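You operate a simulated robot arm through the tools that you are given. There is no shell and no other tool.

You are at the controls of a simulated robot arm. One attempt, no reset.

## Task
Pour soup from the steel pan until the blue soup bowl is about half full.
Fine: hob off first; then stand the pan on the wooden trivet and put the steel lid back on.

Only the result counts: the job must be done as asked and must still hold three seconds after the hand-in. Knocking over, shifting, dropping, spilling or breaking anything else fails it. A push-on lid holds only when it is set on centred and level and pressed home; a screw cap is set on level and turned clockwise until tight.

## Robot
A 6-joint arm with a three-finger gripper, fixed in place. Base frame: the origin is on the floor under the middle of its stand, x ahead of it, y to its left, z up. Units: mm, degrees, N and s.
It reaches about 1213 mm from its shoulder. Its first joint turns from -166.0 to 166.0 degrees. Payload 4.89 kg.
Tool frame: the origin (TCP) lies between the finger pads and is the grasp point; the fingertips stand 30 mm ahead of it; z points along the fingers, y is the line along which they close. The gripper opens to 164 mm; its body begins 125 mm behind the TCP.
Orientation is that of the tool frame in the base frame, as [roll, pitch, yaw] about the fixed x, y, z axes, in that order (R = Rz(yaw) Ry(pitch) Rx(roll)). With the fingers straight down and closing along the base's y, the tool's x points along the base's -x, its y along +y and its z along -z.

## Interface
- The arm moves only by the tool arm_command. Its argument "plan" is a list of rows, each a list of 3 entries, a list of its own where there are three numbers: the opening, from 0 (shut) to 1 (fully open), then the shift along the tool's x, y, z in cm, then the turn, a rotation vector about the tool's x, y, z in degrees. In form: [[jaw, [x, y, z], [rx, ry, rz]], ...]. A call has 1 to 20 rows; each row shifts and turns the commanded pose from where the row before left it, along the tool's axes as they then stand. A row lasts 0.2 s, in which the tool goes at most 50 mm and 8.6 degrees; a call with a longer step from one row to the next is refused whole, and so is a gripper value outside its range. A pose out of reach is approached as far as the arm can. The call stops where the force on the tool passes 90 N (or 10 N more than at its start, if that is more) or the arm is blocked; 0.2 s more then pass. The fingers move at their own pace (about 108 mm/s each) and stop on an object; they squeeze with about 35 N. The grip force told is the motor's: it shows also when the fingers shut on nothing. Time passes only in rows, and 0.2 s behind the last, so rows that do not move let the fingers close. It gives the time, the measured TCP pose, the force on the tool (base axes), the opening and the grip force at its end, in the units of the frame above (readings bear some noise), with the torque about the TCP (base axes, N m) and any sound that the robot's microphone picked up.
- Cameras (640 x 400 px; columns grow to the right, rows downward): "scene" is fixed at [400.2, -500.8, 1538.4]; the picture's right is [0.93, -0.36, 0.00], its down [-0.14, -0.36, -0.92] and it looks along [0.33, 0.86, -0.39] (base axes); focal length 345 px, centre (320, 200). "wrist" rides on the gripper at [76, -2, -152] in the tool frame; the picture's right is [0.02, 1.00, 0.00], its down [-0.88, 0.02, -0.47] and it looks along [-0.47, 0.01, 0.88] (tool axes); focal length 247 px, centre (320, 200). There is no depth. A picture from a camera that has moved, and an enlarged one, comes with that camera's place and axes in the base frame and with its lens.
- grab_frame(camera): a new picture of that camera. No time passes.
- lift_body(by): moves the trunk up (or, below 0, down) by that many mm; the arm rides with it, the base frame stays. It gives what a move gives, with no picture.
- enlarge(camera, box): a new picture of the part [left, top, right, bottom] of that camera's present view, enlarged. No time passes.
- finish_job(): hands the job in; it is judged then, once.

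Nothing tells you positions but the pictures and the camera data. Unless the task says otherwise, let go and move clear before handing in.

The tools are called after "Request:" as a command line: name --argument value ..., lists and objects as JSON in quotes. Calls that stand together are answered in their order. arm_command: Moves the arm, as the interface text tells. Its arguments: {"type":"object","properties":{"plan":{"type":"array","items":{"type":"array"}}},"required":["plan"]} The other tools are called the same way: lift_body (by) moves the trunk up or down; grab_frame (camera) takes a picture; enlarge (camera, box) takes an enlarged picture of a part of a camera's view; finish_job () hands the job in.

At the start:

```text
time: 0.0
ee_pos: [616.5, 156.2, 1330.9]
tool_rot: [180.0, 0.1, 180.0]
force: [0.2, 0.6, 0.9]
ft_torque: [-0.04, 0.01, 0.02]
grip_width: 163.9
grip_force: 0.0
trunk travel left (down, up): [-200.0, 190.0]
```

scene: 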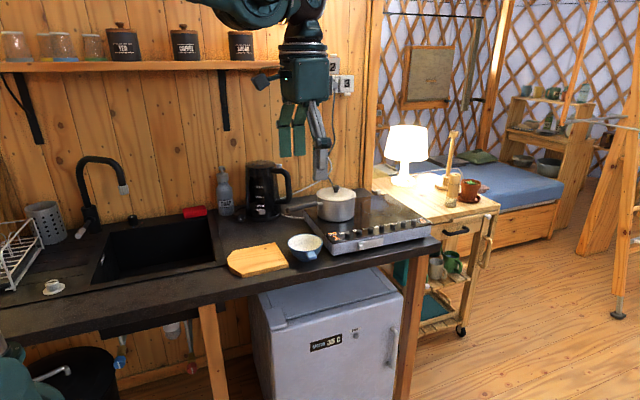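
wrist: 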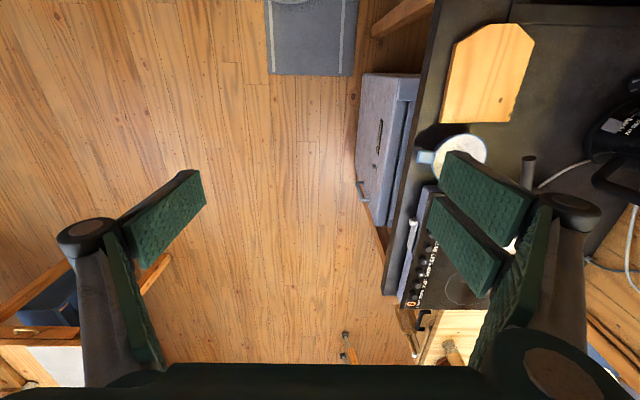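

I see a counter with a sink, a wooden board (trivet), a blue-and-white bowl, a steel pan with its lid on, on a hob with knobs on the front. I'll look closer before moving anything.

Request:
enlarge --camera "scene" --box '[220, 160, 440, 300]'

Request:
enlarge --camera "scene" --box '[290, 170, 380, 226]'

Request:
enlarge --camera "scene" --box '[320, 200, 440, 275]'

Request:
enlarge --camera "wrist" --box '[380, 0, 640, 320]'

```text
2.86 times, centred on (330, 230) of scene
camera zoom: at [400.2, -500.8, 1538.4], right [0.93, -0.36, 0.0], down [-0.14, -0.36, -0.92], along [0.33, 0.86, -0.39], focal length 986 px, centre (291, 114)
```

zoom: 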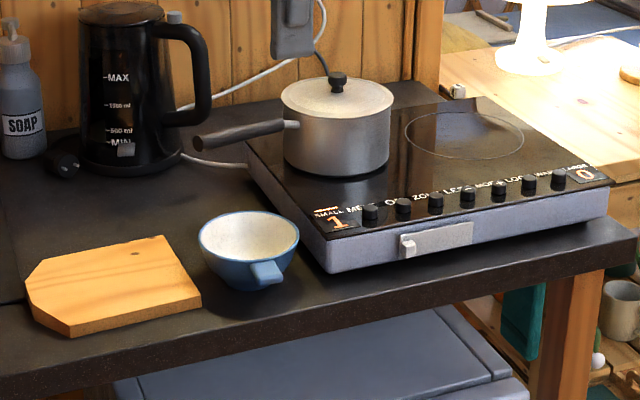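

```text
7.11 times, centred on (335, 198) of scene
camera zoom: at [400.2, -500.8, 1538.4], right [0.93, -0.36, 0.0], down [-0.14, -0.36, -0.92], along [0.33, 0.86, -0.39], focal length 2455 px, centre (213, 214)
```

zoom: 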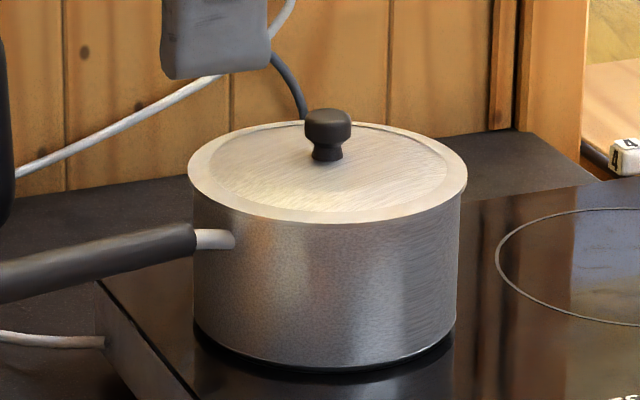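

```text
5.33 times, centred on (380, 238) of scene
camera zoom: at [400.2, -500.8, 1538.4], right [0.93, -0.36, 0.0], down [-0.14, -0.36, -0.92], along [0.33, 0.86, -0.39], focal length 1841 px, centre (0, 0)
```

zoom: 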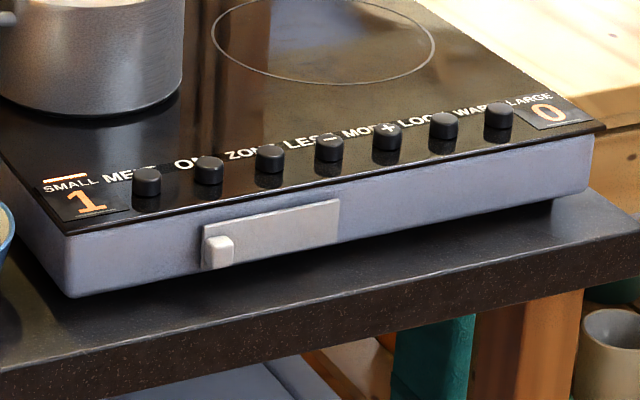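

```text
1.25 times, centred on (510, 160) of wrist
camera zoom: at [542.6, 154.5, 1484.1], right [-0.02, 1.0, 0.0], down [0.88, 0.02, 0.47], along [0.47, 0.01, -0.88], focal length 309 px, centre (82, 250)
```

zoom: 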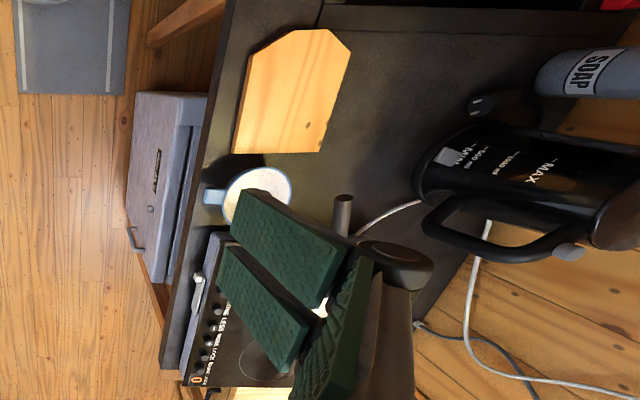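

The hob panel reads SMALL 1 / LARGE 0, with a row of buttons and a slider on the front edge. I'll zoom in on the labels and the bowl before moving.

Request:
enlarge --camera "scene" --box '[325, 218, 375, 250]'

Request:
enlarge --camera "scene" --box '[370, 208, 430, 246]'

Request:
enlarge --camera "scene" --box '[275, 220, 335, 270]'

Request:
enlarge --camera "scene" --box '[220, 180, 320, 280]'

```text
12.50 times, centred on (350, 234) of scene
camera zoom: at [400.2, -500.8, 1538.4], right [0.93, -0.36, 0.0], down [-0.14, -0.36, -0.92], along [0.33, 0.86, -0.39], focal length 4315 px, centre (-55, -225)
```

zoom: 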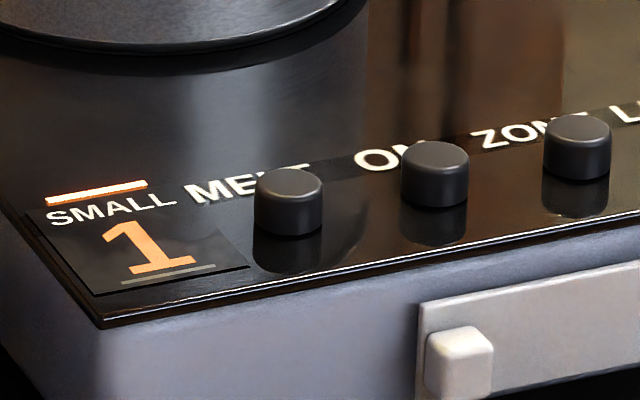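

```text
10.53 times, centred on (400, 227) of scene
camera zoom: at [400.2, -500.8, 1538.4], right [0.93, -0.36, 0.0], down [-0.14, -0.36, -0.92], along [0.33, 0.86, -0.39], focal length 3634 px, centre (-522, -84)
```

zoom: 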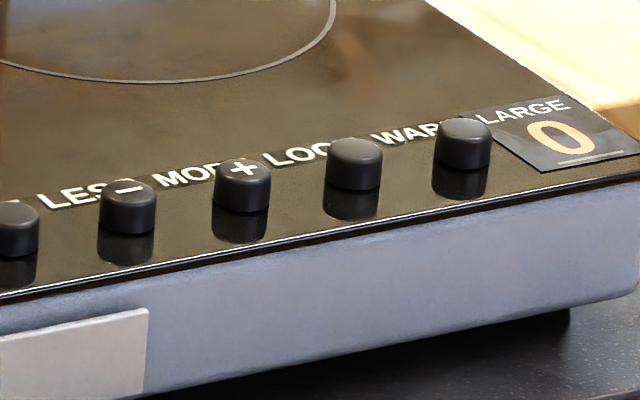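

```text
8.00 times, centred on (305, 245) of scene
camera zoom: at [400.2, -500.8, 1538.4], right [0.93, -0.36, 0.0], down [-0.14, -0.36, -0.92], along [0.33, 0.86, -0.39], focal length 2762 px, centre (440, -160)
```

zoom: 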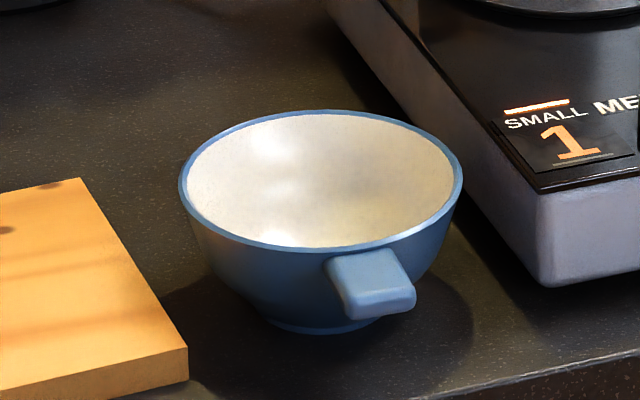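

```text
4.00 times, centred on (270, 230) of scene
camera zoom: at [400.2, -500.8, 1538.4], right [0.93, -0.36, 0.0], down [-0.14, -0.36, -0.92], along [0.33, 0.86, -0.39], focal length 1381 px, centre (520, 80)
```

zoom: 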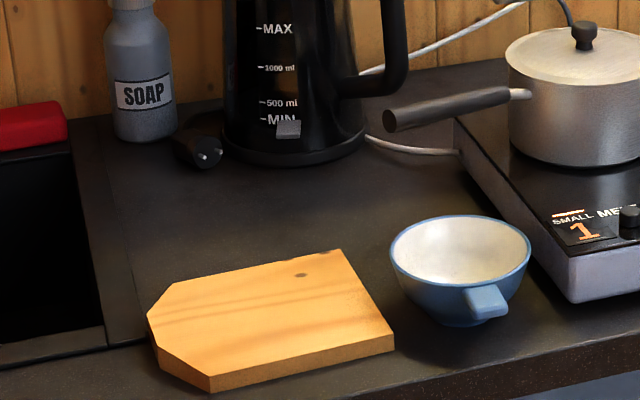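

The bowl looks empty and the panel reads MELT, ON…, ZONE, LESS −, MORE +, LOCK, WARM, with SMALL selected at 1. I'll move up over the panel to read the labels the buttons hide.

Request:
arm_command --plan '[[1, [-2.4, 2.6, 0], [0, 0, 0]], [1, [-2.4, 2.6, 0], [0, 0, 0]], [1, [-2.4, 2.6, 0], [0, 0, 0]], [1, [-2.4, 2.6, 0], [0, 0, 0]], [1, [-2.4, 2.6, 0], [0, 0, 0]], [1, [-2.4, 2.6, 0], [0, 0, 0]], [1, [-2.4, 2.6, 0], [0, 0, 0]], [1, [-2.4, 2.6, 0], [0, 0, 0]], [1, [-2.4, 2.6, 0], [0, 0, 0]], [1, [-2.4, 2.6, 0], [0, 0, 0]]]'

Request:
grab_frame --camera "wrist"

Request:
grab_frame --camera "scene"

```text
time: 2.2
ee_pos: [857.5, 412.9, 1330.9]
tool_rot: [-180.0, 0.0, -180.0]
force: [-0.8, -0.4, 1.1]
ft_torque: [0.12, -0.14, -0.02]
grip_width: 164.0
grip_force: 0.0
trunk travel left (down, up): [-200.0, 190.0]
```

```text
taken
camera wrist: at [782.3, 413.0, 1483.6], right [-0.02, 1.0, 0.0], down [0.88, 0.02, 0.47], along [0.47, 0.01, -0.88], focal length 247 px, centre (320, 200)
```

wrist: 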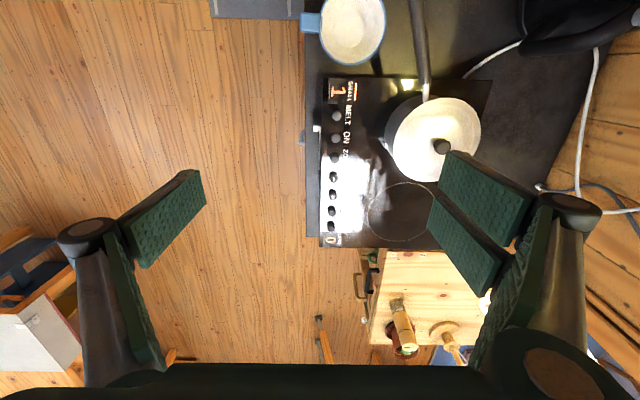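

```text
taken
```

scene: 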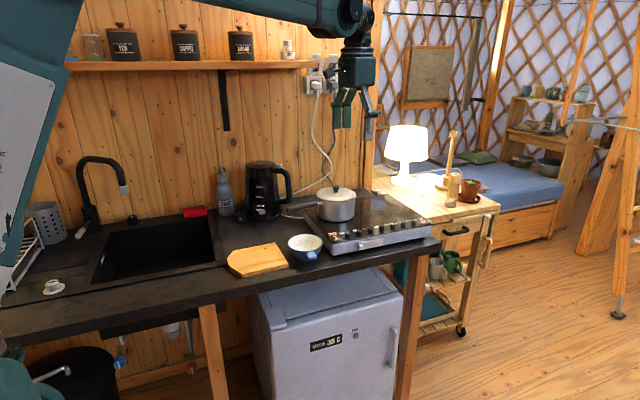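

The panel, pan and bowl are all in the wrist view now. I'll enlarge them.

Request:
enlarge --camera "wrist" --box '[300, 70, 420, 145]'

Request:
enlarge --camera "wrist" --box '[300, 170, 420, 245]'

Request:
enlarge --camera "wrist" --box '[290, 0, 510, 200]'

Request:
enlarge --camera "wrist" --box '[300, 120, 400, 182]'

```text
5.33 times, centred on (360, 108) of wrist
camera zoom: at [782.3, 413.0, 1483.6], right [-0.02, 1.0, 0.0], down [0.88, 0.02, 0.47], along [0.47, 0.01, -0.88], focal length 1317 px, centre (107, 693)
```

zoom: 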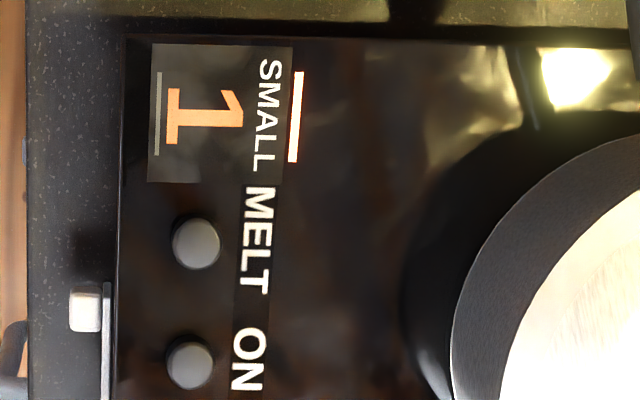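

```text
5.33 times, centred on (360, 208) of wrist
camera zoom: at [782.3, 413.0, 1483.6], right [-0.02, 1.0, 0.0], down [0.88, 0.02, 0.47], along [0.47, 0.01, -0.88], focal length 1317 px, centre (107, 160)
```

zoom: 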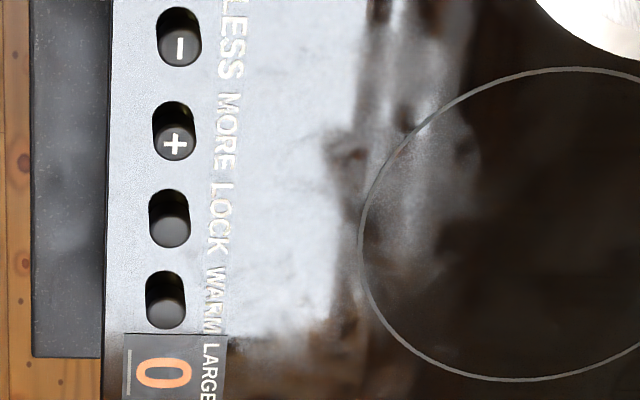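

```text
2.00 times, centred on (400, 100) of wrist
camera zoom: at [782.3, 413.0, 1483.6], right [-0.02, 1.0, 0.0], down [0.88, 0.02, 0.47], along [0.47, 0.01, -0.88], focal length 494 px, centre (160, 400)
```

zoom: 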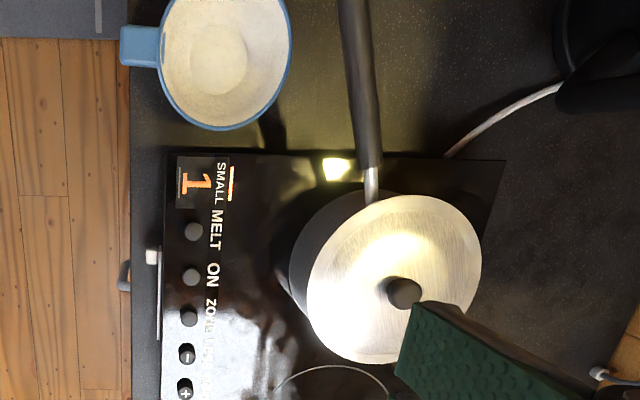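

```text
6.40 times, centred on (350, 151) of wrist
camera zoom: at [782.3, 413.0, 1483.6], right [-0.02, 1.0, 0.0], down [0.88, 0.02, 0.47], along [0.47, 0.01, -0.88], focal length 1581 px, centre (128, 514)
```

zoom: 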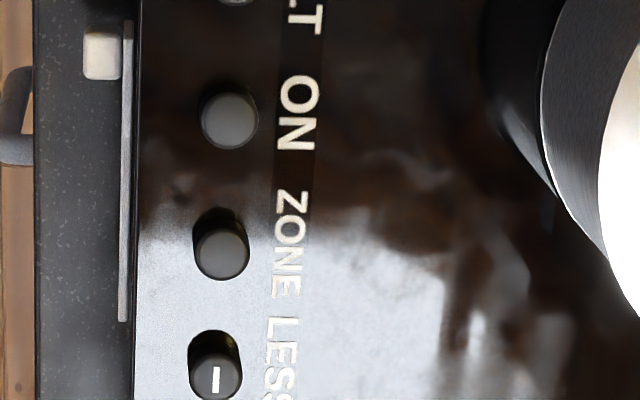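

The panel's ON button is second from the left and LESS is fourth. I'll check what the front slider is before pressing anything.

Request:
enlarge --camera "scene" --box '[350, 230, 390, 255]'

Request:
enlarge --camera "wrist" --box '[300, 110, 340, 180]'

Request:
enlarge --camera "scene" --box '[325, 215, 365, 240]'

```text
16.00 times, centred on (370, 242) of scene
camera zoom: at [400.2, -500.8, 1538.4], right [0.93, -0.36, 0.0], down [-0.14, -0.36, -0.92], along [0.33, 0.86, -0.39], focal length 5523 px, centre (-480, -480)
```

zoom: 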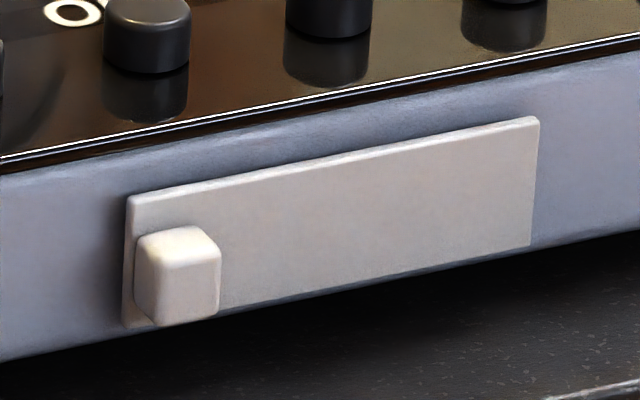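

```text
5.71 times, centred on (320, 145) of wrist
camera zoom: at [782.3, 413.0, 1483.6], right [-0.02, 1.0, 0.0], down [0.88, 0.02, 0.47], along [0.47, 0.01, -0.88], focal length 1411 px, centre (320, 514)
```

zoom: 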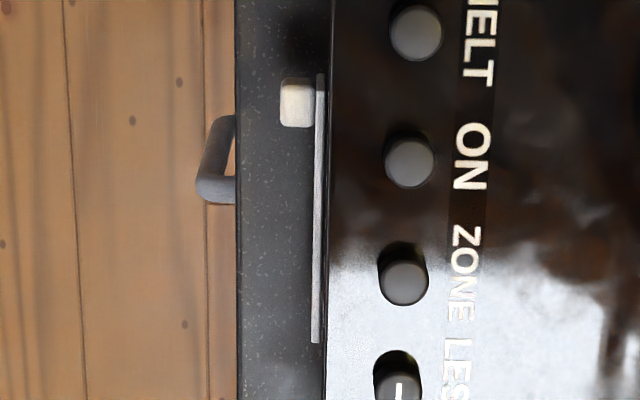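

```text
16.00 times, centred on (345, 228) of scene
camera zoom: at [400.2, -500.8, 1538.4], right [0.93, -0.36, 0.0], down [-0.14, -0.36, -0.92], along [0.33, 0.86, -0.39], focal length 5523 px, centre (-80, -240)
```

zoom: 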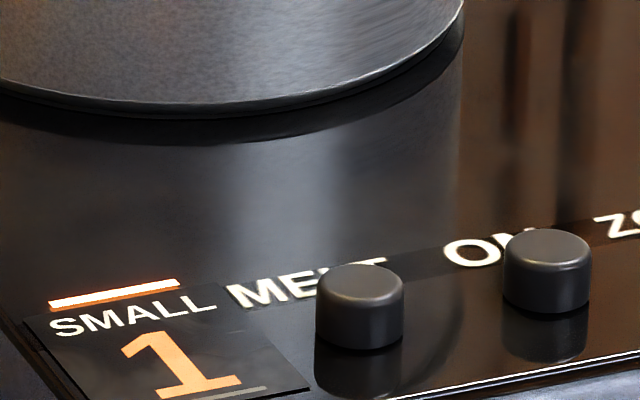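

Triangulating both views, the ON button top is near (911, 448, 970), the buttons are 45 mm apart and the lid centre is about (895, 625, 1042). I'll half-close the gripper and hover the single (‑y) finger over ON.

Request:
arm_command --plan '[[0.3, [-0.67, 0.83, 3.0], [0, 0, 0]], [0.3, [-0.67, 0.83, 3.0], [0, 0, 0]], [0.3, [-0.67, 0.83, 3.0], [0, 0, 0]], [0.3, [-0.67, 0.83, 3.0], [0, 0, 0]], [0.3, [-0.67, 0.83, 3.0], [0, 0, 0]], [0.3, [-0.67, 0.83, 3.0], [0, 0, 0]], [0.3, [-0.67, 0.83, 3.0], [0, 0, 0]], [0.3, [-0.67, 0.83, 3.0], [0, 0, 0]]]'

Request:
grab_frame --camera "wrist"

Request:
enlarge --camera "scene" --box '[300, 150, 440, 260]'

```text
time: 4.0
ee_pos: [911.1, 480.5, 1091.5]
tool_rot: [180.0, 0.0, -180.0]
force: [-0.1, -0.2, 0.9]
ft_torque: [0.07, -0.11, 0.02]
grip_width: 49.1
grip_force: 0.0
trunk travel left (down, up): [-200.0, 190.0]
```

```text
taken
camera wrist: at [836.0, 480.4, 1245.4], right [-0.02, 1.0, 0.0], down [0.88, 0.02, 0.47], along [0.47, 0.01, -0.88], focal length 247 px, centre (320, 200)
```

wrist: 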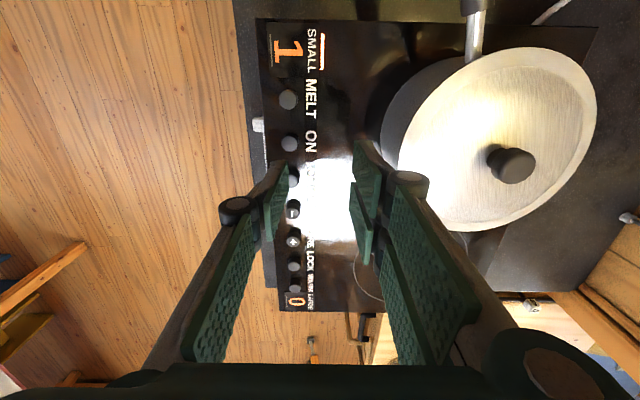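

```text
3.64 times, centred on (370, 205) of scene
camera zoom: at [400.2, -500.8, 1538.4], right [0.93, -0.36, 0.0], down [-0.14, -0.36, -0.92], along [0.33, 0.86, -0.39], focal length 1255 px, centre (138, 182)
```

zoom: 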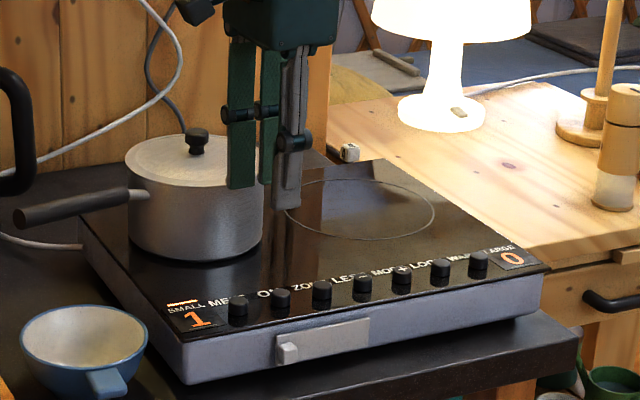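

The single finger lines up over ON (button re-triangulated at (910, 447, 970)). I'll descend to just above it and check.

Request:
arm_command --plan '[[0.3, [0, 0, 3.0], [0, 0, 0]], [0.3, [0, 0, 3.0], [0, 0, 0]], [0.3, [0, 0, 1.7], [0, 0, 0]], [0.3, [0, 0, 0], [0, 0, 0]]]'

Request:
grab_frame --camera "wrist"

Request:
enlarge --camera "scene" --box '[325, 190, 405, 240]'

```text
time: 5.0
ee_pos: [912.0, 480.9, 1014.9]
tool_rot: [-180.0, 0.0, 179.9]
force: [0.4, 0.1, 0.9]
ft_torque: [-0.06, 0.05, 0.0]
grip_width: 49.3
grip_force: 0.1
trunk travel left (down, up): [-200.0, 190.0]
```

```text
taken
camera wrist: at [836.5, 480.6, 1167.8], right [-0.02, 1.0, 0.0], down [0.88, 0.02, 0.47], along [0.47, 0.01, -0.88], focal length 247 px, centre (320, 200)
```

wrist: 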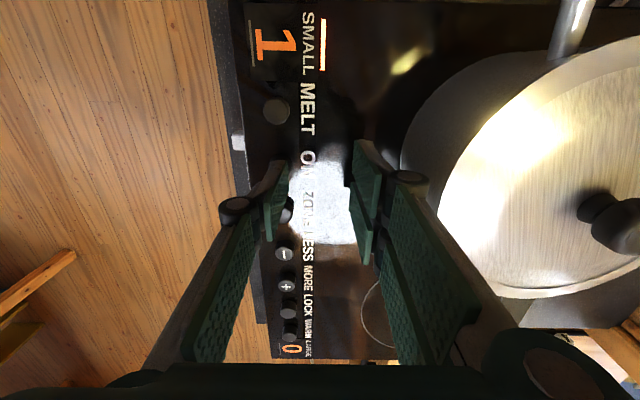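

```text
8.00 times, centred on (365, 215) of scene
camera zoom: at [400.2, -500.8, 1538.4], right [0.93, -0.36, 0.0], down [-0.14, -0.36, -0.92], along [0.33, 0.86, -0.39], focal length 2762 px, centre (-40, 80)
```

zoom: 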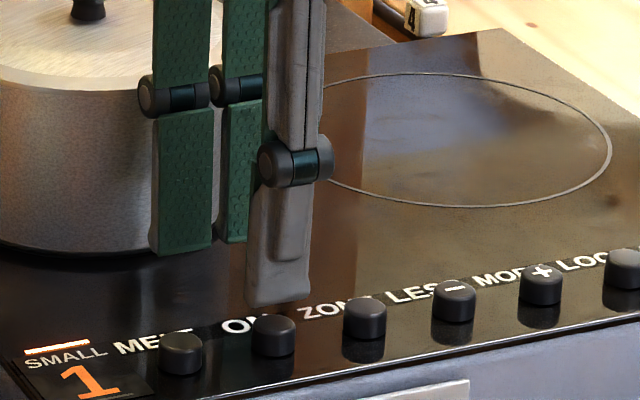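

The finger is directly above ON, about 15 mm clear, so I'll go down gently with the force reading in view.

Request:
arm_command --plan '[[0.3, [0, 0, 0.4], [0, 0, 0]], [0.3, [0, 0, 0.4], [0, 0, 0]], [0.3, [0, 0, 0.3], [0, 0, 0]], [0.3, [0, 0, 0.2], [0, 0, 0]], [0.3, [0, 0, 0], [0, 0, 0]]]'

Request:
enlarge --camera "scene" --box '[325, 190, 405, 240]'

```text
time: 6.2
ee_pos: [910.5, 481.3, 1002.1]
tool_rot: [179.9, 0.0, 180.0]
force: [0.6, -0.3, 1.8]
ft_torque: [-0.07, -0.01, 0.02]
grip_width: 49.2
grip_force: 0.0
trunk travel left (down, up): [-200.0, 190.0]
heard: click
```

```text
8.00 times, centred on (365, 215) of scene
camera zoom: at [400.2, -500.8, 1538.4], right [0.93, -0.36, 0.0], down [-0.14, -0.36, -0.92], along [0.33, 0.86, -0.39], focal length 2762 px, centre (-40, 80)
```

zoom: 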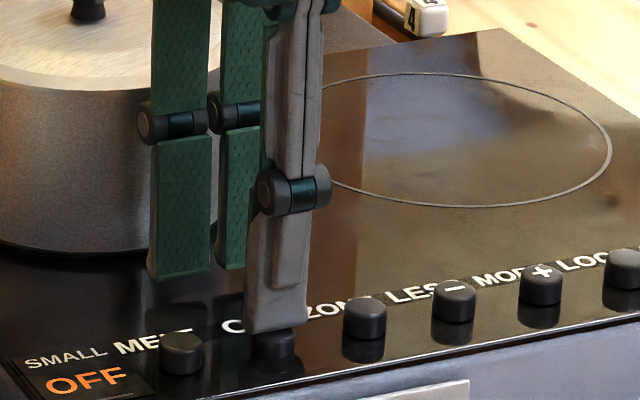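

A click, and the SMALL display now shows OFF. I'll lift straight up and check that it stays off.

Request:
arm_command --plan '[[0.3, [0, 0, -1.0], [0, 0, 0]], [0.3, [0, 0, -2.5], [0, 0, 0]], [0.3, [0, 0, -4.5], [0, 0, 0]], [0.3, [0, 0, -4.5], [0, 0, 0]], [0.3, [0, 0, -4.5], [0, 0, 0]], [0.3, [0, 0, -4.5], [0, 0, 0]]]'

Request:
enlarge --camera "scene" --box '[300, 170, 440, 260]'

Request:
grab_frame --camera "wrist"

```text
time: 7.6
ee_pos: [912.9, 482.5, 1216.5]
tool_rot: [180.0, 0.0, -180.0]
force: [0.7, 0.2, 0.7]
ft_torque: [-0.06, 0.13, 0.0]
grip_width: 49.5
grip_force: 0.0
trunk travel left (down, up): [-200.0, 190.0]
```

```text
4.44 times, centred on (370, 215) of scene
camera zoom: at [400.2, -500.8, 1538.4], right [0.93, -0.36, 0.0], down [-0.14, -0.36, -0.92], along [0.33, 0.86, -0.39], focal length 1534 px, centre (98, 133)
```

zoom: 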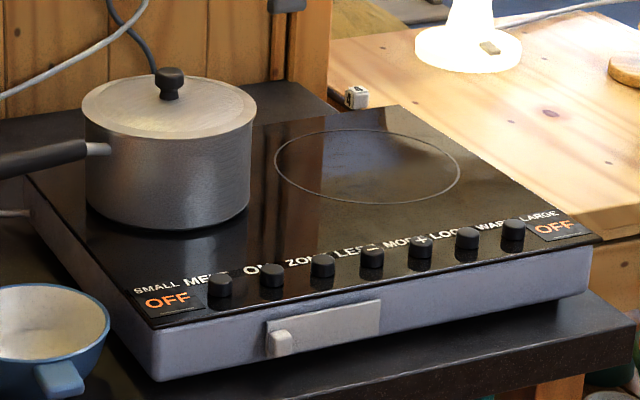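

```text
taken
camera wrist: at [837.2, 480.8, 1368.6], right [-0.02, 1.0, 0.0], down [0.88, 0.02, 0.47], along [0.47, 0.01, -0.88], focal length 247 px, centre (320, 200)
```

wrist: 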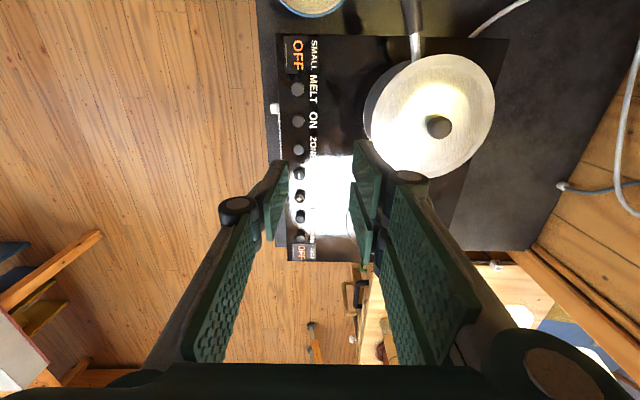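

Both displays read OFF, so the hob is done. The lid knob triangulates to about (896, 618, top 1075), so I'll move over it and check alignment from above.

Request:
arm_command --plan '[[0.4, [0.3, 2.7, 0.8], [0, 0, 0]], [0.4, [0.3, 2.7, 0.8], [0, 0, 0]], [0.4, [0.3, 2.7, 0.8], [0, 0, 0]], [0.4, [0.3, 2.7, 0.8], [0, 0, 0]], [0.4, [0.4, 2.75, 0.8], [0, 0, 0]], [0.4, [0, 0, 0], [0, 0, 0]]]'

Request:
grab_frame --camera "wrist"

Request:
enlarge --camera "scene" --box '[280, 130, 400, 230]'

```text
time: 9.0
ee_pos: [895.7, 616.8, 1176.3]
tool_rot: [-179.9, 0.0, -180.0]
force: [0.4, 0.7, -0.4]
ft_torque: [-0.08, 0.02, 0.0]
grip_width: 65.5
grip_force: 0.1
trunk travel left (down, up): [-200.0, 190.0]
```

```text
taken
camera wrist: at [820.3, 616.7, 1328.6], right [-0.02, 1.0, 0.0], down [0.88, 0.02, 0.47], along [0.47, 0.01, -0.88], focal length 247 px, centre (320, 200)
```

wrist: 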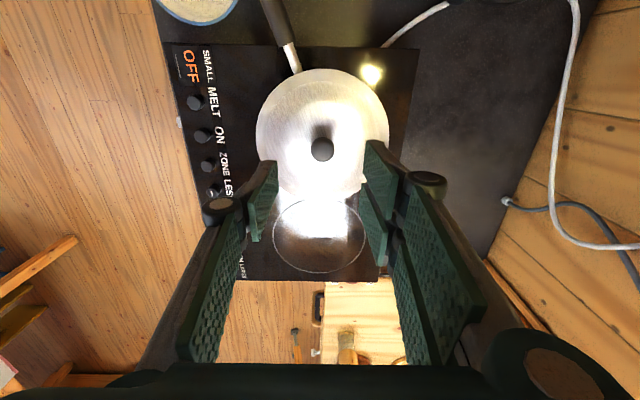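

```text
4.00 times, centred on (340, 180) of scene
camera zoom: at [400.2, -500.8, 1538.4], right [0.93, -0.36, 0.0], down [-0.14, -0.36, -0.92], along [0.33, 0.86, -0.39], focal length 1381 px, centre (240, 280)
```

zoom: 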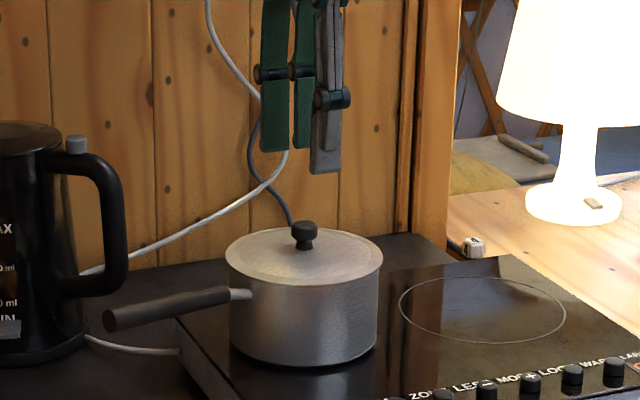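

The knob is nearly under the tool axis. I'll enlarge the view to measure the remaining offset.

Request:
enlarge --camera "wrist" --box '[240, 60, 400, 220]'

Request:
enlarge --camera "scene" --box '[330, 180, 344, 200]'

```text
2.50 times, centred on (320, 140) of wrist
camera zoom: at [820.3, 616.7, 1328.6], right [-0.02, 1.0, 0.0], down [0.88, 0.02, 0.47], along [0.47, 0.01, -0.88], focal length 617 px, centre (320, 350)
```

zoom: 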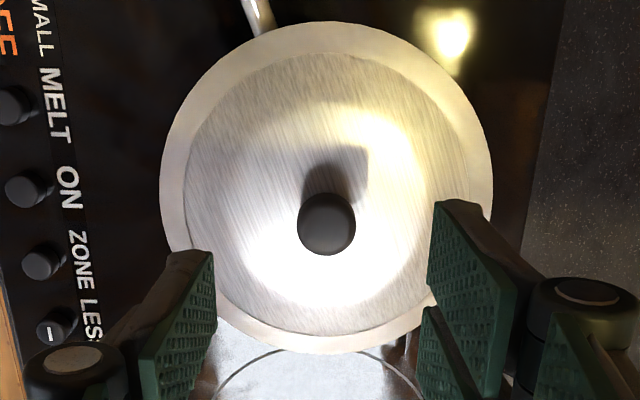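

```text
16.00 times, centred on (337, 190) of scene
camera zoom: at [400.2, -500.8, 1538.4], right [0.93, -0.36, 0.0], down [-0.14, -0.36, -0.92], along [0.33, 0.86, -0.39], focal length 5523 px, centre (48, 360)
```

zoom: 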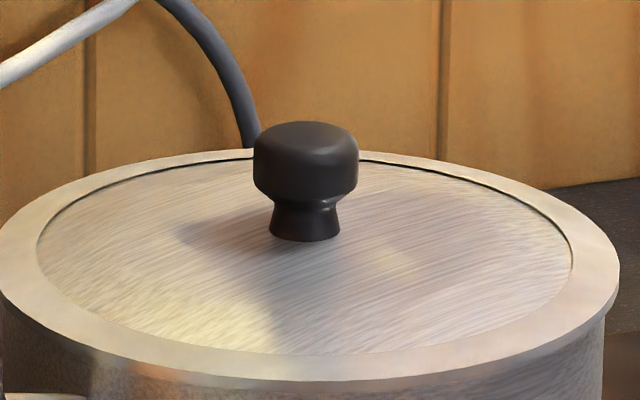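

The knob is offset +1.8 mm in y and −2.4 mm in x, and the lid panel sits at about z 1054 with the knob top at about 1078. I'll centre on it and descend so the tips stop just above the lid.

Request:
arm_command --plan '[[0.4, [0.24, 0.18, 2.0], [0, 0, 0]], [0.4, [0, 0, 2.5], [0, 0, 0]], [0.4, [0, 0, 2.5], [0, 0, 0]], [0.4, [0, 0, 1.2], [0, 0, 0]], [0.4, [0, 0, 0.4], [0, 0, 0]], [0.4, [0, 0, 0], [0, 0, 0]]]'

Request:
enlarge --camera "scene" --box '[310, 165, 360, 205]'

Request:
grab_frame --camera "wrist"

```text
time: 10.4
ee_pos: [893.3, 619.4, 1090.1]
tool_rot: [179.9, 0.0, -180.0]
force: [0.6, -0.5, -0.3]
ft_torque: [-0.03, 0.02, 0.01]
grip_width: 65.3
grip_force: 0.1
trunk travel left (down, up): [-200.0, 190.0]
```

```text
10.00 times, centred on (335, 185) of scene
camera zoom: at [400.2, -500.8, 1538.4], right [0.93, -0.36, 0.0], down [-0.14, -0.36, -0.92], along [0.33, 0.86, -0.39], focal length 3452 px, centre (170, 350)
```

zoom: 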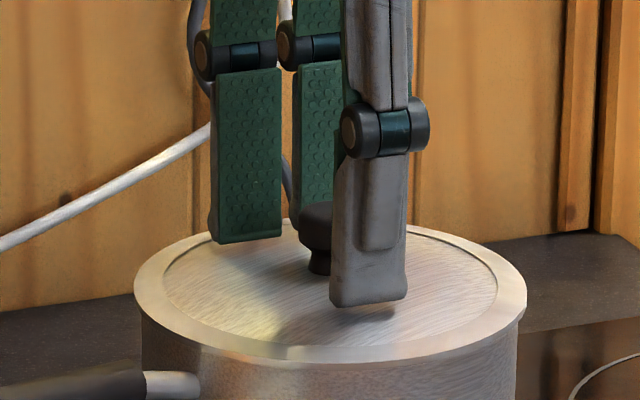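

```text
taken
camera wrist: at [817.0, 617.9, 1243.1], right [-0.02, 1.0, 0.0], down [0.88, 0.02, 0.47], along [0.47, 0.01, -0.88], focal length 247 px, centre (320, 200)
```

wrist: 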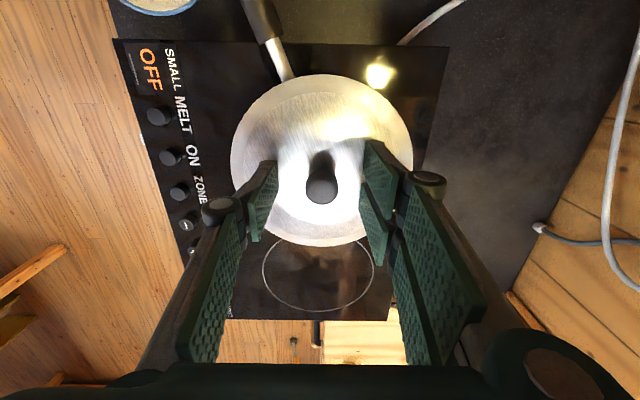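

The fingers straddle the knob with the tips just above the lid, so I'll close.

Request:
arm_command --plan '[[0.1, [0, 0, 0], [0, 0, 0]], [0, [0, 0, 0], [0, 0, 0]], [0, [0, 0, 0], [0, 0, 0]], [0, [0, 0, 0], [0, 0, 0]]]'

Request:
enlarge --camera "scene" --box '[310, 165, 360, 205]'

Request:
enlarge --camera "wrist" --box '[220, 60, 420, 260]'

```text
time: 11.4
ee_pos: [891.0, 618.9, 1090.3]
tool_rot: [180.0, 0.0, 180.0]
force: [-0.7, 1.1, 0.5]
ft_torque: [-0.02, -0.02, 0.0]
grip_width: 23.4
grip_force: 34.8
trunk travel left (down, up): [-200.0, 190.0]
```

```text
10.00 times, centred on (335, 185) of scene
camera zoom: at [400.2, -500.8, 1538.4], right [0.93, -0.36, 0.0], down [-0.14, -0.36, -0.92], along [0.33, 0.86, -0.39], focal length 3452 px, centre (170, 350)
```

zoom: 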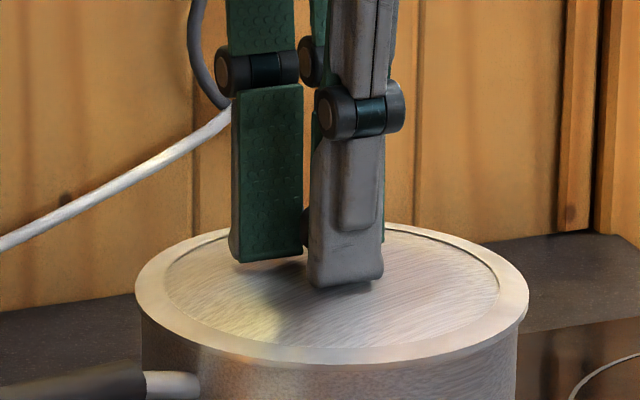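

```text
2.00 times, centred on (320, 160) of wrist
camera zoom: at [817.0, 618.0, 1243.2], right [-0.02, 1.0, 0.0], down [0.88, 0.02, 0.47], along [0.47, 0.01, -0.88], focal length 494 px, centre (320, 280)
```

zoom: 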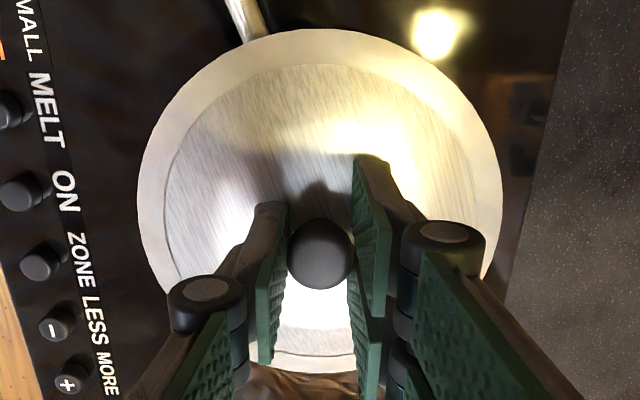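

The knob is gripped (23 mm wide, 35 N). I'll lift slowly and check that the lid comes free of the pan.

Request:
arm_command --plan '[[0, [0, 0, -0.2], [0, 0, 0]], [0, [0, 0, -0.3], [0, 0, 0]], [0, [0, 0, -0.5], [0, 0, 0]], [0, [0, 0, -0.5], [0, 0, 0]], [0, [0, 0, 0], [0, 0, 0]]]'

Request:
enlarge --camera "scene" --box '[305, 165, 365, 225]'

```text
time: 12.6
ee_pos: [893.1, 619.5, 1105.5]
tool_rot: [-180.0, 0.1, 179.9]
force: [0.3, -0.4, -0.5]
ft_torque: [0.04, -0.01, -0.04]
grip_width: 23.3
grip_force: 34.4
trunk travel left (down, up): [-200.0, 190.0]
```

```text
6.67 times, centred on (335, 195) of scene
camera zoom: at [400.2, -500.8, 1538.4], right [0.93, -0.36, 0.0], down [-0.14, -0.36, -0.92], along [0.33, 0.86, -0.39], focal length 2301 px, centre (220, 233)
```

zoom: 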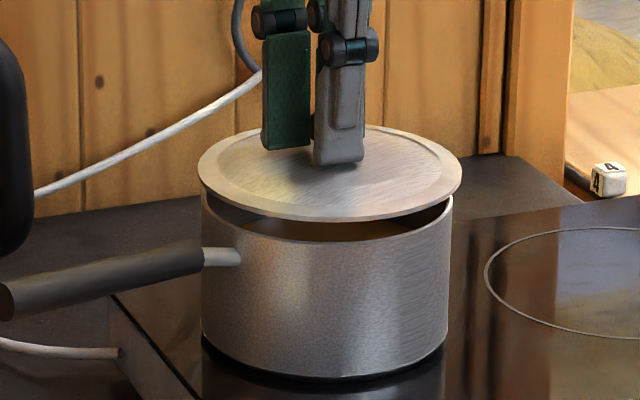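

The lid came away cleanly and the pan stayed put. I'll raise the lid high and look at the soup level.

Request:
arm_command --plan '[[0, [0, 0, -2.0], [0, 0, 0]], [0, [0, 0, -3.5], [0, 0, 0]], [0, [0, 0, -3.5], [0, 0, 0]], [0, [0, 0, -3.5], [0, 0, 0]], [0, [0, 0, -2.5], [0, 0, 0]], [0, [0, 0, 0], [0, 0, 0]]]'

Request:
enlarge --camera "scene" --box '[305, 165, 365, 225]'

Request:
grab_frame --camera "scene"

```text
time: 14.0
ee_pos: [893.0, 618.3, 1255.0]
tool_rot: [-179.9, 0.0, -180.0]
force: [-0.6, -0.6, -0.6]
ft_torque: [0.05, -0.01, 0.01]
grip_width: 23.2
grip_force: 34.7
trunk travel left (down, up): [-200.0, 190.0]
```

```text
6.67 times, centred on (335, 195) of scene
camera zoom: at [400.2, -500.8, 1538.4], right [0.93, -0.36, 0.0], down [-0.14, -0.36, -0.92], along [0.33, 0.86, -0.39], focal length 2301 px, centre (220, 233)
```

zoom: 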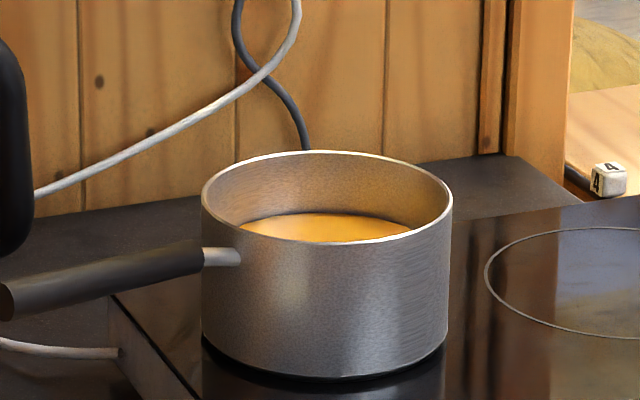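

```text
taken
```

scene: 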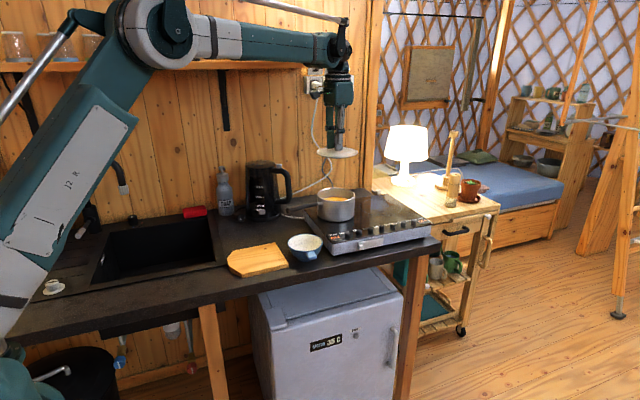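

Soup level is roughly 38 mm below the rim, so only about 35° of tilt should be needed. I'm planning to set the lid on the free counter between board, sink and kettle, so I'll check that spot in detail.

Request:
enlarge --camera "scene" --box '[200, 190, 300, 270]'

Request:
enlarge --camera "scene" --box '[200, 150, 320, 240]'

Request:
grab_frame --camera "wrist"

```text
5.00 times, centred on (250, 230) of scene
camera zoom: at [400.2, -500.8, 1538.4], right [0.93, -0.36, 0.0], down [-0.14, -0.36, -0.92], along [0.33, 0.86, -0.39], focal length 1726 px, centre (670, 50)
```

zoom: 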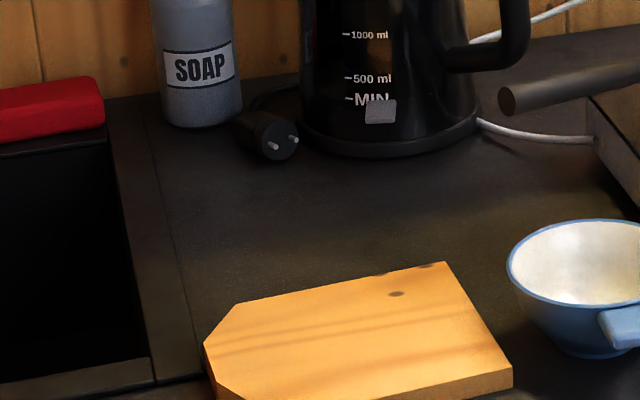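

```text
4.44 times, centred on (260, 195) of scene
camera zoom: at [400.2, -500.8, 1538.4], right [0.93, -0.36, 0.0], down [-0.14, -0.36, -0.92], along [0.33, 0.86, -0.39], focal length 1534 px, centre (587, 222)
```

zoom: 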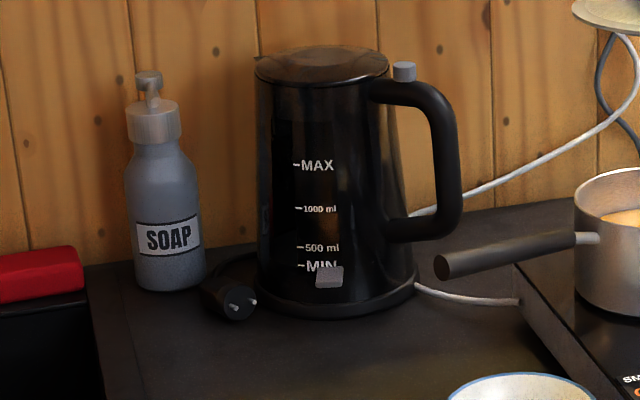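

```text
taken
camera wrist: at [817.9, 617.4, 1407.6], right [-0.02, 1.0, 0.0], down [0.88, 0.02, 0.47], along [0.47, 0.01, -0.88], focal length 247 px, centre (320, 200)
```

wrist: 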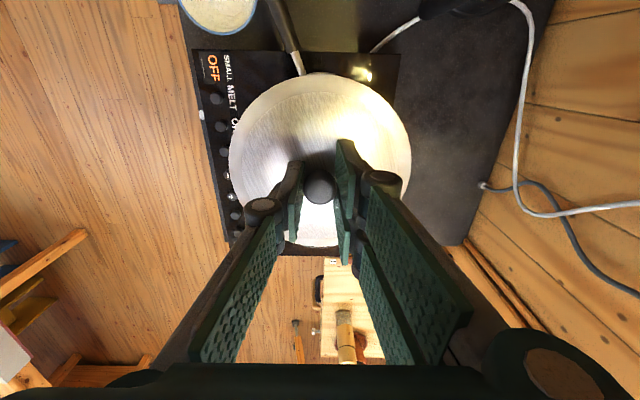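

Re-measuring, the kettle's front edge is at y≈793 and the sink flange at x≈463, so (610, 685) is clear on all sides. I'll carry the lid there at height.

Request:
arm_command --plan '[[0, [2.0, 0.5, 0], [0, 0, 0]], [0, [3.5, 0.8, 0], [0, 0, 0]], [0, [3.8, 0.9, 0], [0, 0, 0]], [0, [3.8, 0.9, 0], [0, 0, 0]], [0, [3.8, 0.9, 0], [0, 0, 0]], [0, [3.8, 0.9, 0], [0, 0, 0]], [0, [3.8, 0.9, 0], [0, 0, 0]], [0, [2.5, 0.6, 0], [0, 0, 0]], [0, [1.3, 0.3, 0], [0, 0, 0]], [0, [0, 0, 0], [0, 0, 0]]]'

Request:
grab_frame --camera "scene"

Request:
grab_frame --camera "wrist"

```text
time: 16.2
ee_pos: [610.5, 685.6, 1255.0]
tool_rot: [-180.0, 0.0, 179.9]
force: [-0.5, -0.4, -1.0]
ft_torque: [0.0, -0.04, -0.01]
grip_width: 23.3
grip_force: 35.2
trunk travel left (down, up): [-200.0, 190.0]
```

```text
taken
```

scene: 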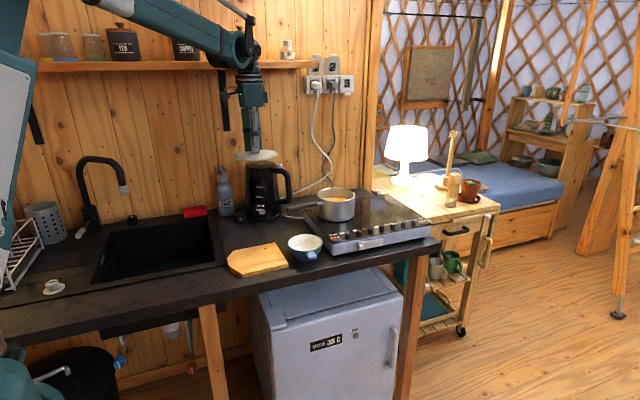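

```text
taken
camera wrist: at [533.9, 685.5, 1407.9], right [-0.02, 1.0, 0.0], down [0.88, 0.02, 0.47], along [0.47, 0.01, -0.88], focal length 247 px, centre (320, 200)
```

wrist: 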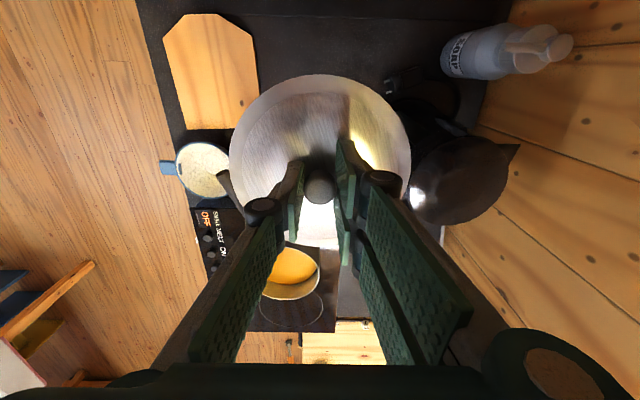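

The path down is clear of kettle and board. I'll nudge 8 mm toward the board and lower the lid to just above the counter.

Request:
arm_command --plan '[[0, [0, -0.8, 3.0], [0, 0, 0]], [0, [0, 0, 4.5], [0, 0, 0]], [0, [0, 0, 4.5], [0, 0, 0]], [0, [0, 0, 4.5], [0, 0, 0]], [0, [0, 0, 4.5], [0, 0, 0]], [0, [0, 0, 4.0], [0, 0, 0]], [0, [0, 0, 2.0], [0, 0, 0]], [0, [0, 0, 0], [0, 0, 0]]]'

Request:
enlarge --camera "scene" --box '[210, 170, 310, 270]'

```text
time: 18.0
ee_pos: [610.1, 676.7, 985.2]
tool_rot: [-180.0, 0.0, -180.0]
force: [-0.2, 0.6, -1.6]
ft_torque: [-0.07, 0.05, 0.0]
grip_width: 23.4
grip_force: 34.6
trunk travel left (down, up): [-200.0, 190.0]
```

```text
4.00 times, centred on (260, 220) of scene
camera zoom: at [400.2, -500.8, 1538.4], right [0.93, -0.36, 0.0], down [-0.14, -0.36, -0.92], along [0.33, 0.86, -0.39], focal length 1381 px, centre (560, 120)
```

zoom: 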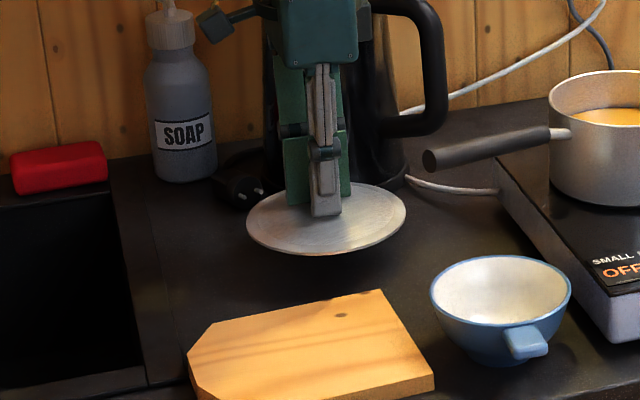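

The lid hovers over free counter, so I'll lower it gently until contact registers.

Request:
arm_command --plan '[[0, [0, 0, 1.2], [0, 0, 0]], [0, [0, 0, 0.8], [0, 0, 0]], [0, [0, 0, 0.5], [0, 0, 0]], [0, [0, 0, 0.4], [0, 0, 0]], [0, [0, 0, 0.4], [0, 0, 0]], [0, [0, 0, 0], [0, 0, 0]]]'

Request:
enlarge --camera "scene" --box '[240, 190, 300, 240]'

```text
time: 19.4
ee_pos: [610.0, 678.0, 953.3]
tool_rot: [-180.0, 0.0, -180.0]
force: [-0.2, 0.4, -1.6]
ft_torque: [0.0, 0.01, 0.01]
grip_width: 23.4
grip_force: 34.6
trunk travel left (down, up): [-200.0, 190.0]
```

```text
8.00 times, centred on (270, 215) of scene
camera zoom: at [400.2, -500.8, 1538.4], right [0.93, -0.36, 0.0], down [-0.14, -0.36, -0.92], along [0.33, 0.86, -0.39], focal length 2762 px, centre (720, 80)
```

zoom: 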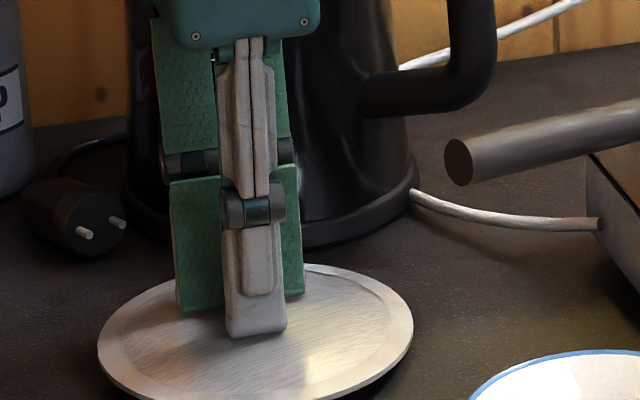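

No contact yet at TCP z=953. I'll keep going in 2 mm steps.

Request:
arm_command --plan '[[0, [0, 0, 0.2], [0, 0, 0]], [0, [0, 0, 0.2], [0, 0, 0]], [0, [0, 0, 0.2], [0, 0, 0]], [0, [0, 0, 0], [0, 0, 0]]]'

Request:
enlarge --camera "scene" --box '[240, 190, 300, 240]'

```text
time: 20.4
ee_pos: [609.7, 677.8, 947.4]
tool_rot: [180.0, 0.1, 180.0]
force: [5.6, 5.6, 24.8]
ft_torque: [0.12, -0.22, 0.16]
grip_width: 23.0
grip_force: 35.4
trunk travel left (down, up): [-200.0, 190.0]
```

```text
8.00 times, centred on (270, 215) of scene
camera zoom: at [400.2, -500.8, 1538.4], right [0.93, -0.36, 0.0], down [-0.14, -0.36, -0.92], along [0.33, 0.86, -0.39], focal length 2762 px, centre (720, 80)
```

zoom: 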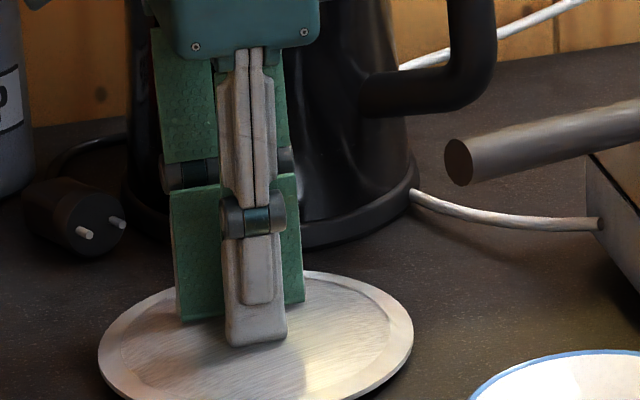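

Contact: 25 N at z=947. I'll ease off the press, release the knob and rise.

Request:
arm_command --plan '[[0, [0, 0, -0.1], [0, 0, 0]], [0.2, [0, 0, 0], [0, 0, 0]], [0.4, [0, 0, 0], [0, 0, 0]], [0.4, [0, 0, 0], [0, 0, 0]], [0.4, [0, 0, -2.0], [0, 0, 0]], [0.4, [0, 0, -4.0], [0, 0, 0]], [0.4, [0, 0, -4.5], [0, 0, 0]], [0.4, [0, 0, -4.5], [0, 0, 0]], [0.4, [0, 0, -4.5], [0, 0, 0]], [0.4, [0, 0, -4.5], [0, 0, 0]]]'

Request:
enlarge --camera "scene" --box '[220, 170, 320, 270]'

Request:
grab_frame --camera "wrist"

```text
time: 22.6
ee_pos: [610.5, 677.5, 1188.3]
tool_rot: [180.0, -0.1, -180.0]
force: [0.1, 1.7, 0.2]
ft_torque: [-0.07, 0.07, 0.0]
grip_width: 65.5
grip_force: 0.0
trunk travel left (down, up): [-200.0, 190.0]
```

```text
4.00 times, centred on (270, 220) of scene
camera zoom: at [400.2, -500.8, 1538.4], right [0.93, -0.36, 0.0], down [-0.14, -0.36, -0.92], along [0.33, 0.86, -0.39], focal length 1381 px, centre (520, 120)
```

zoom: 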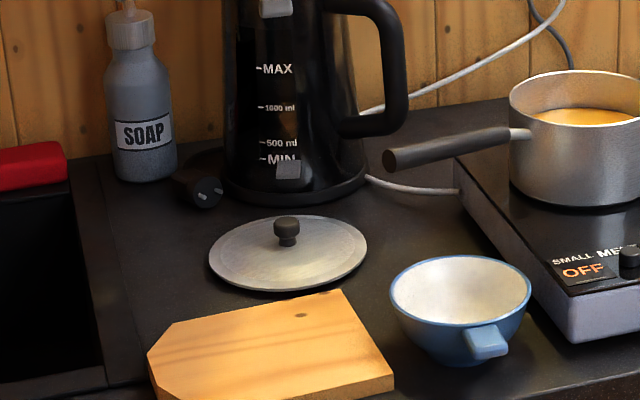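

```text
taken
camera wrist: at [535.2, 677.5, 1340.6], right [-0.02, 1.0, 0.0], down [0.88, 0.02, 0.47], along [0.47, 0.01, -0.88], focal length 247 px, centre (320, 200)
```

wrist: 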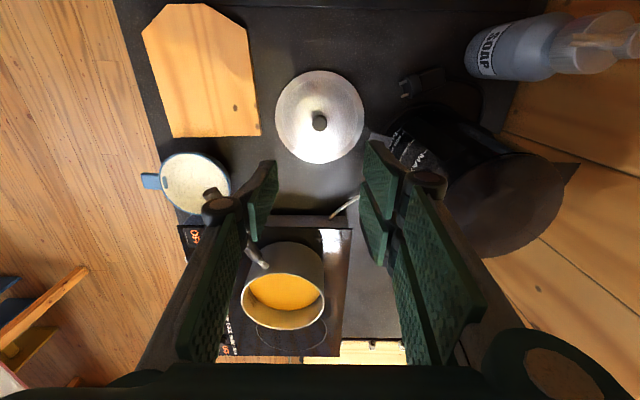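

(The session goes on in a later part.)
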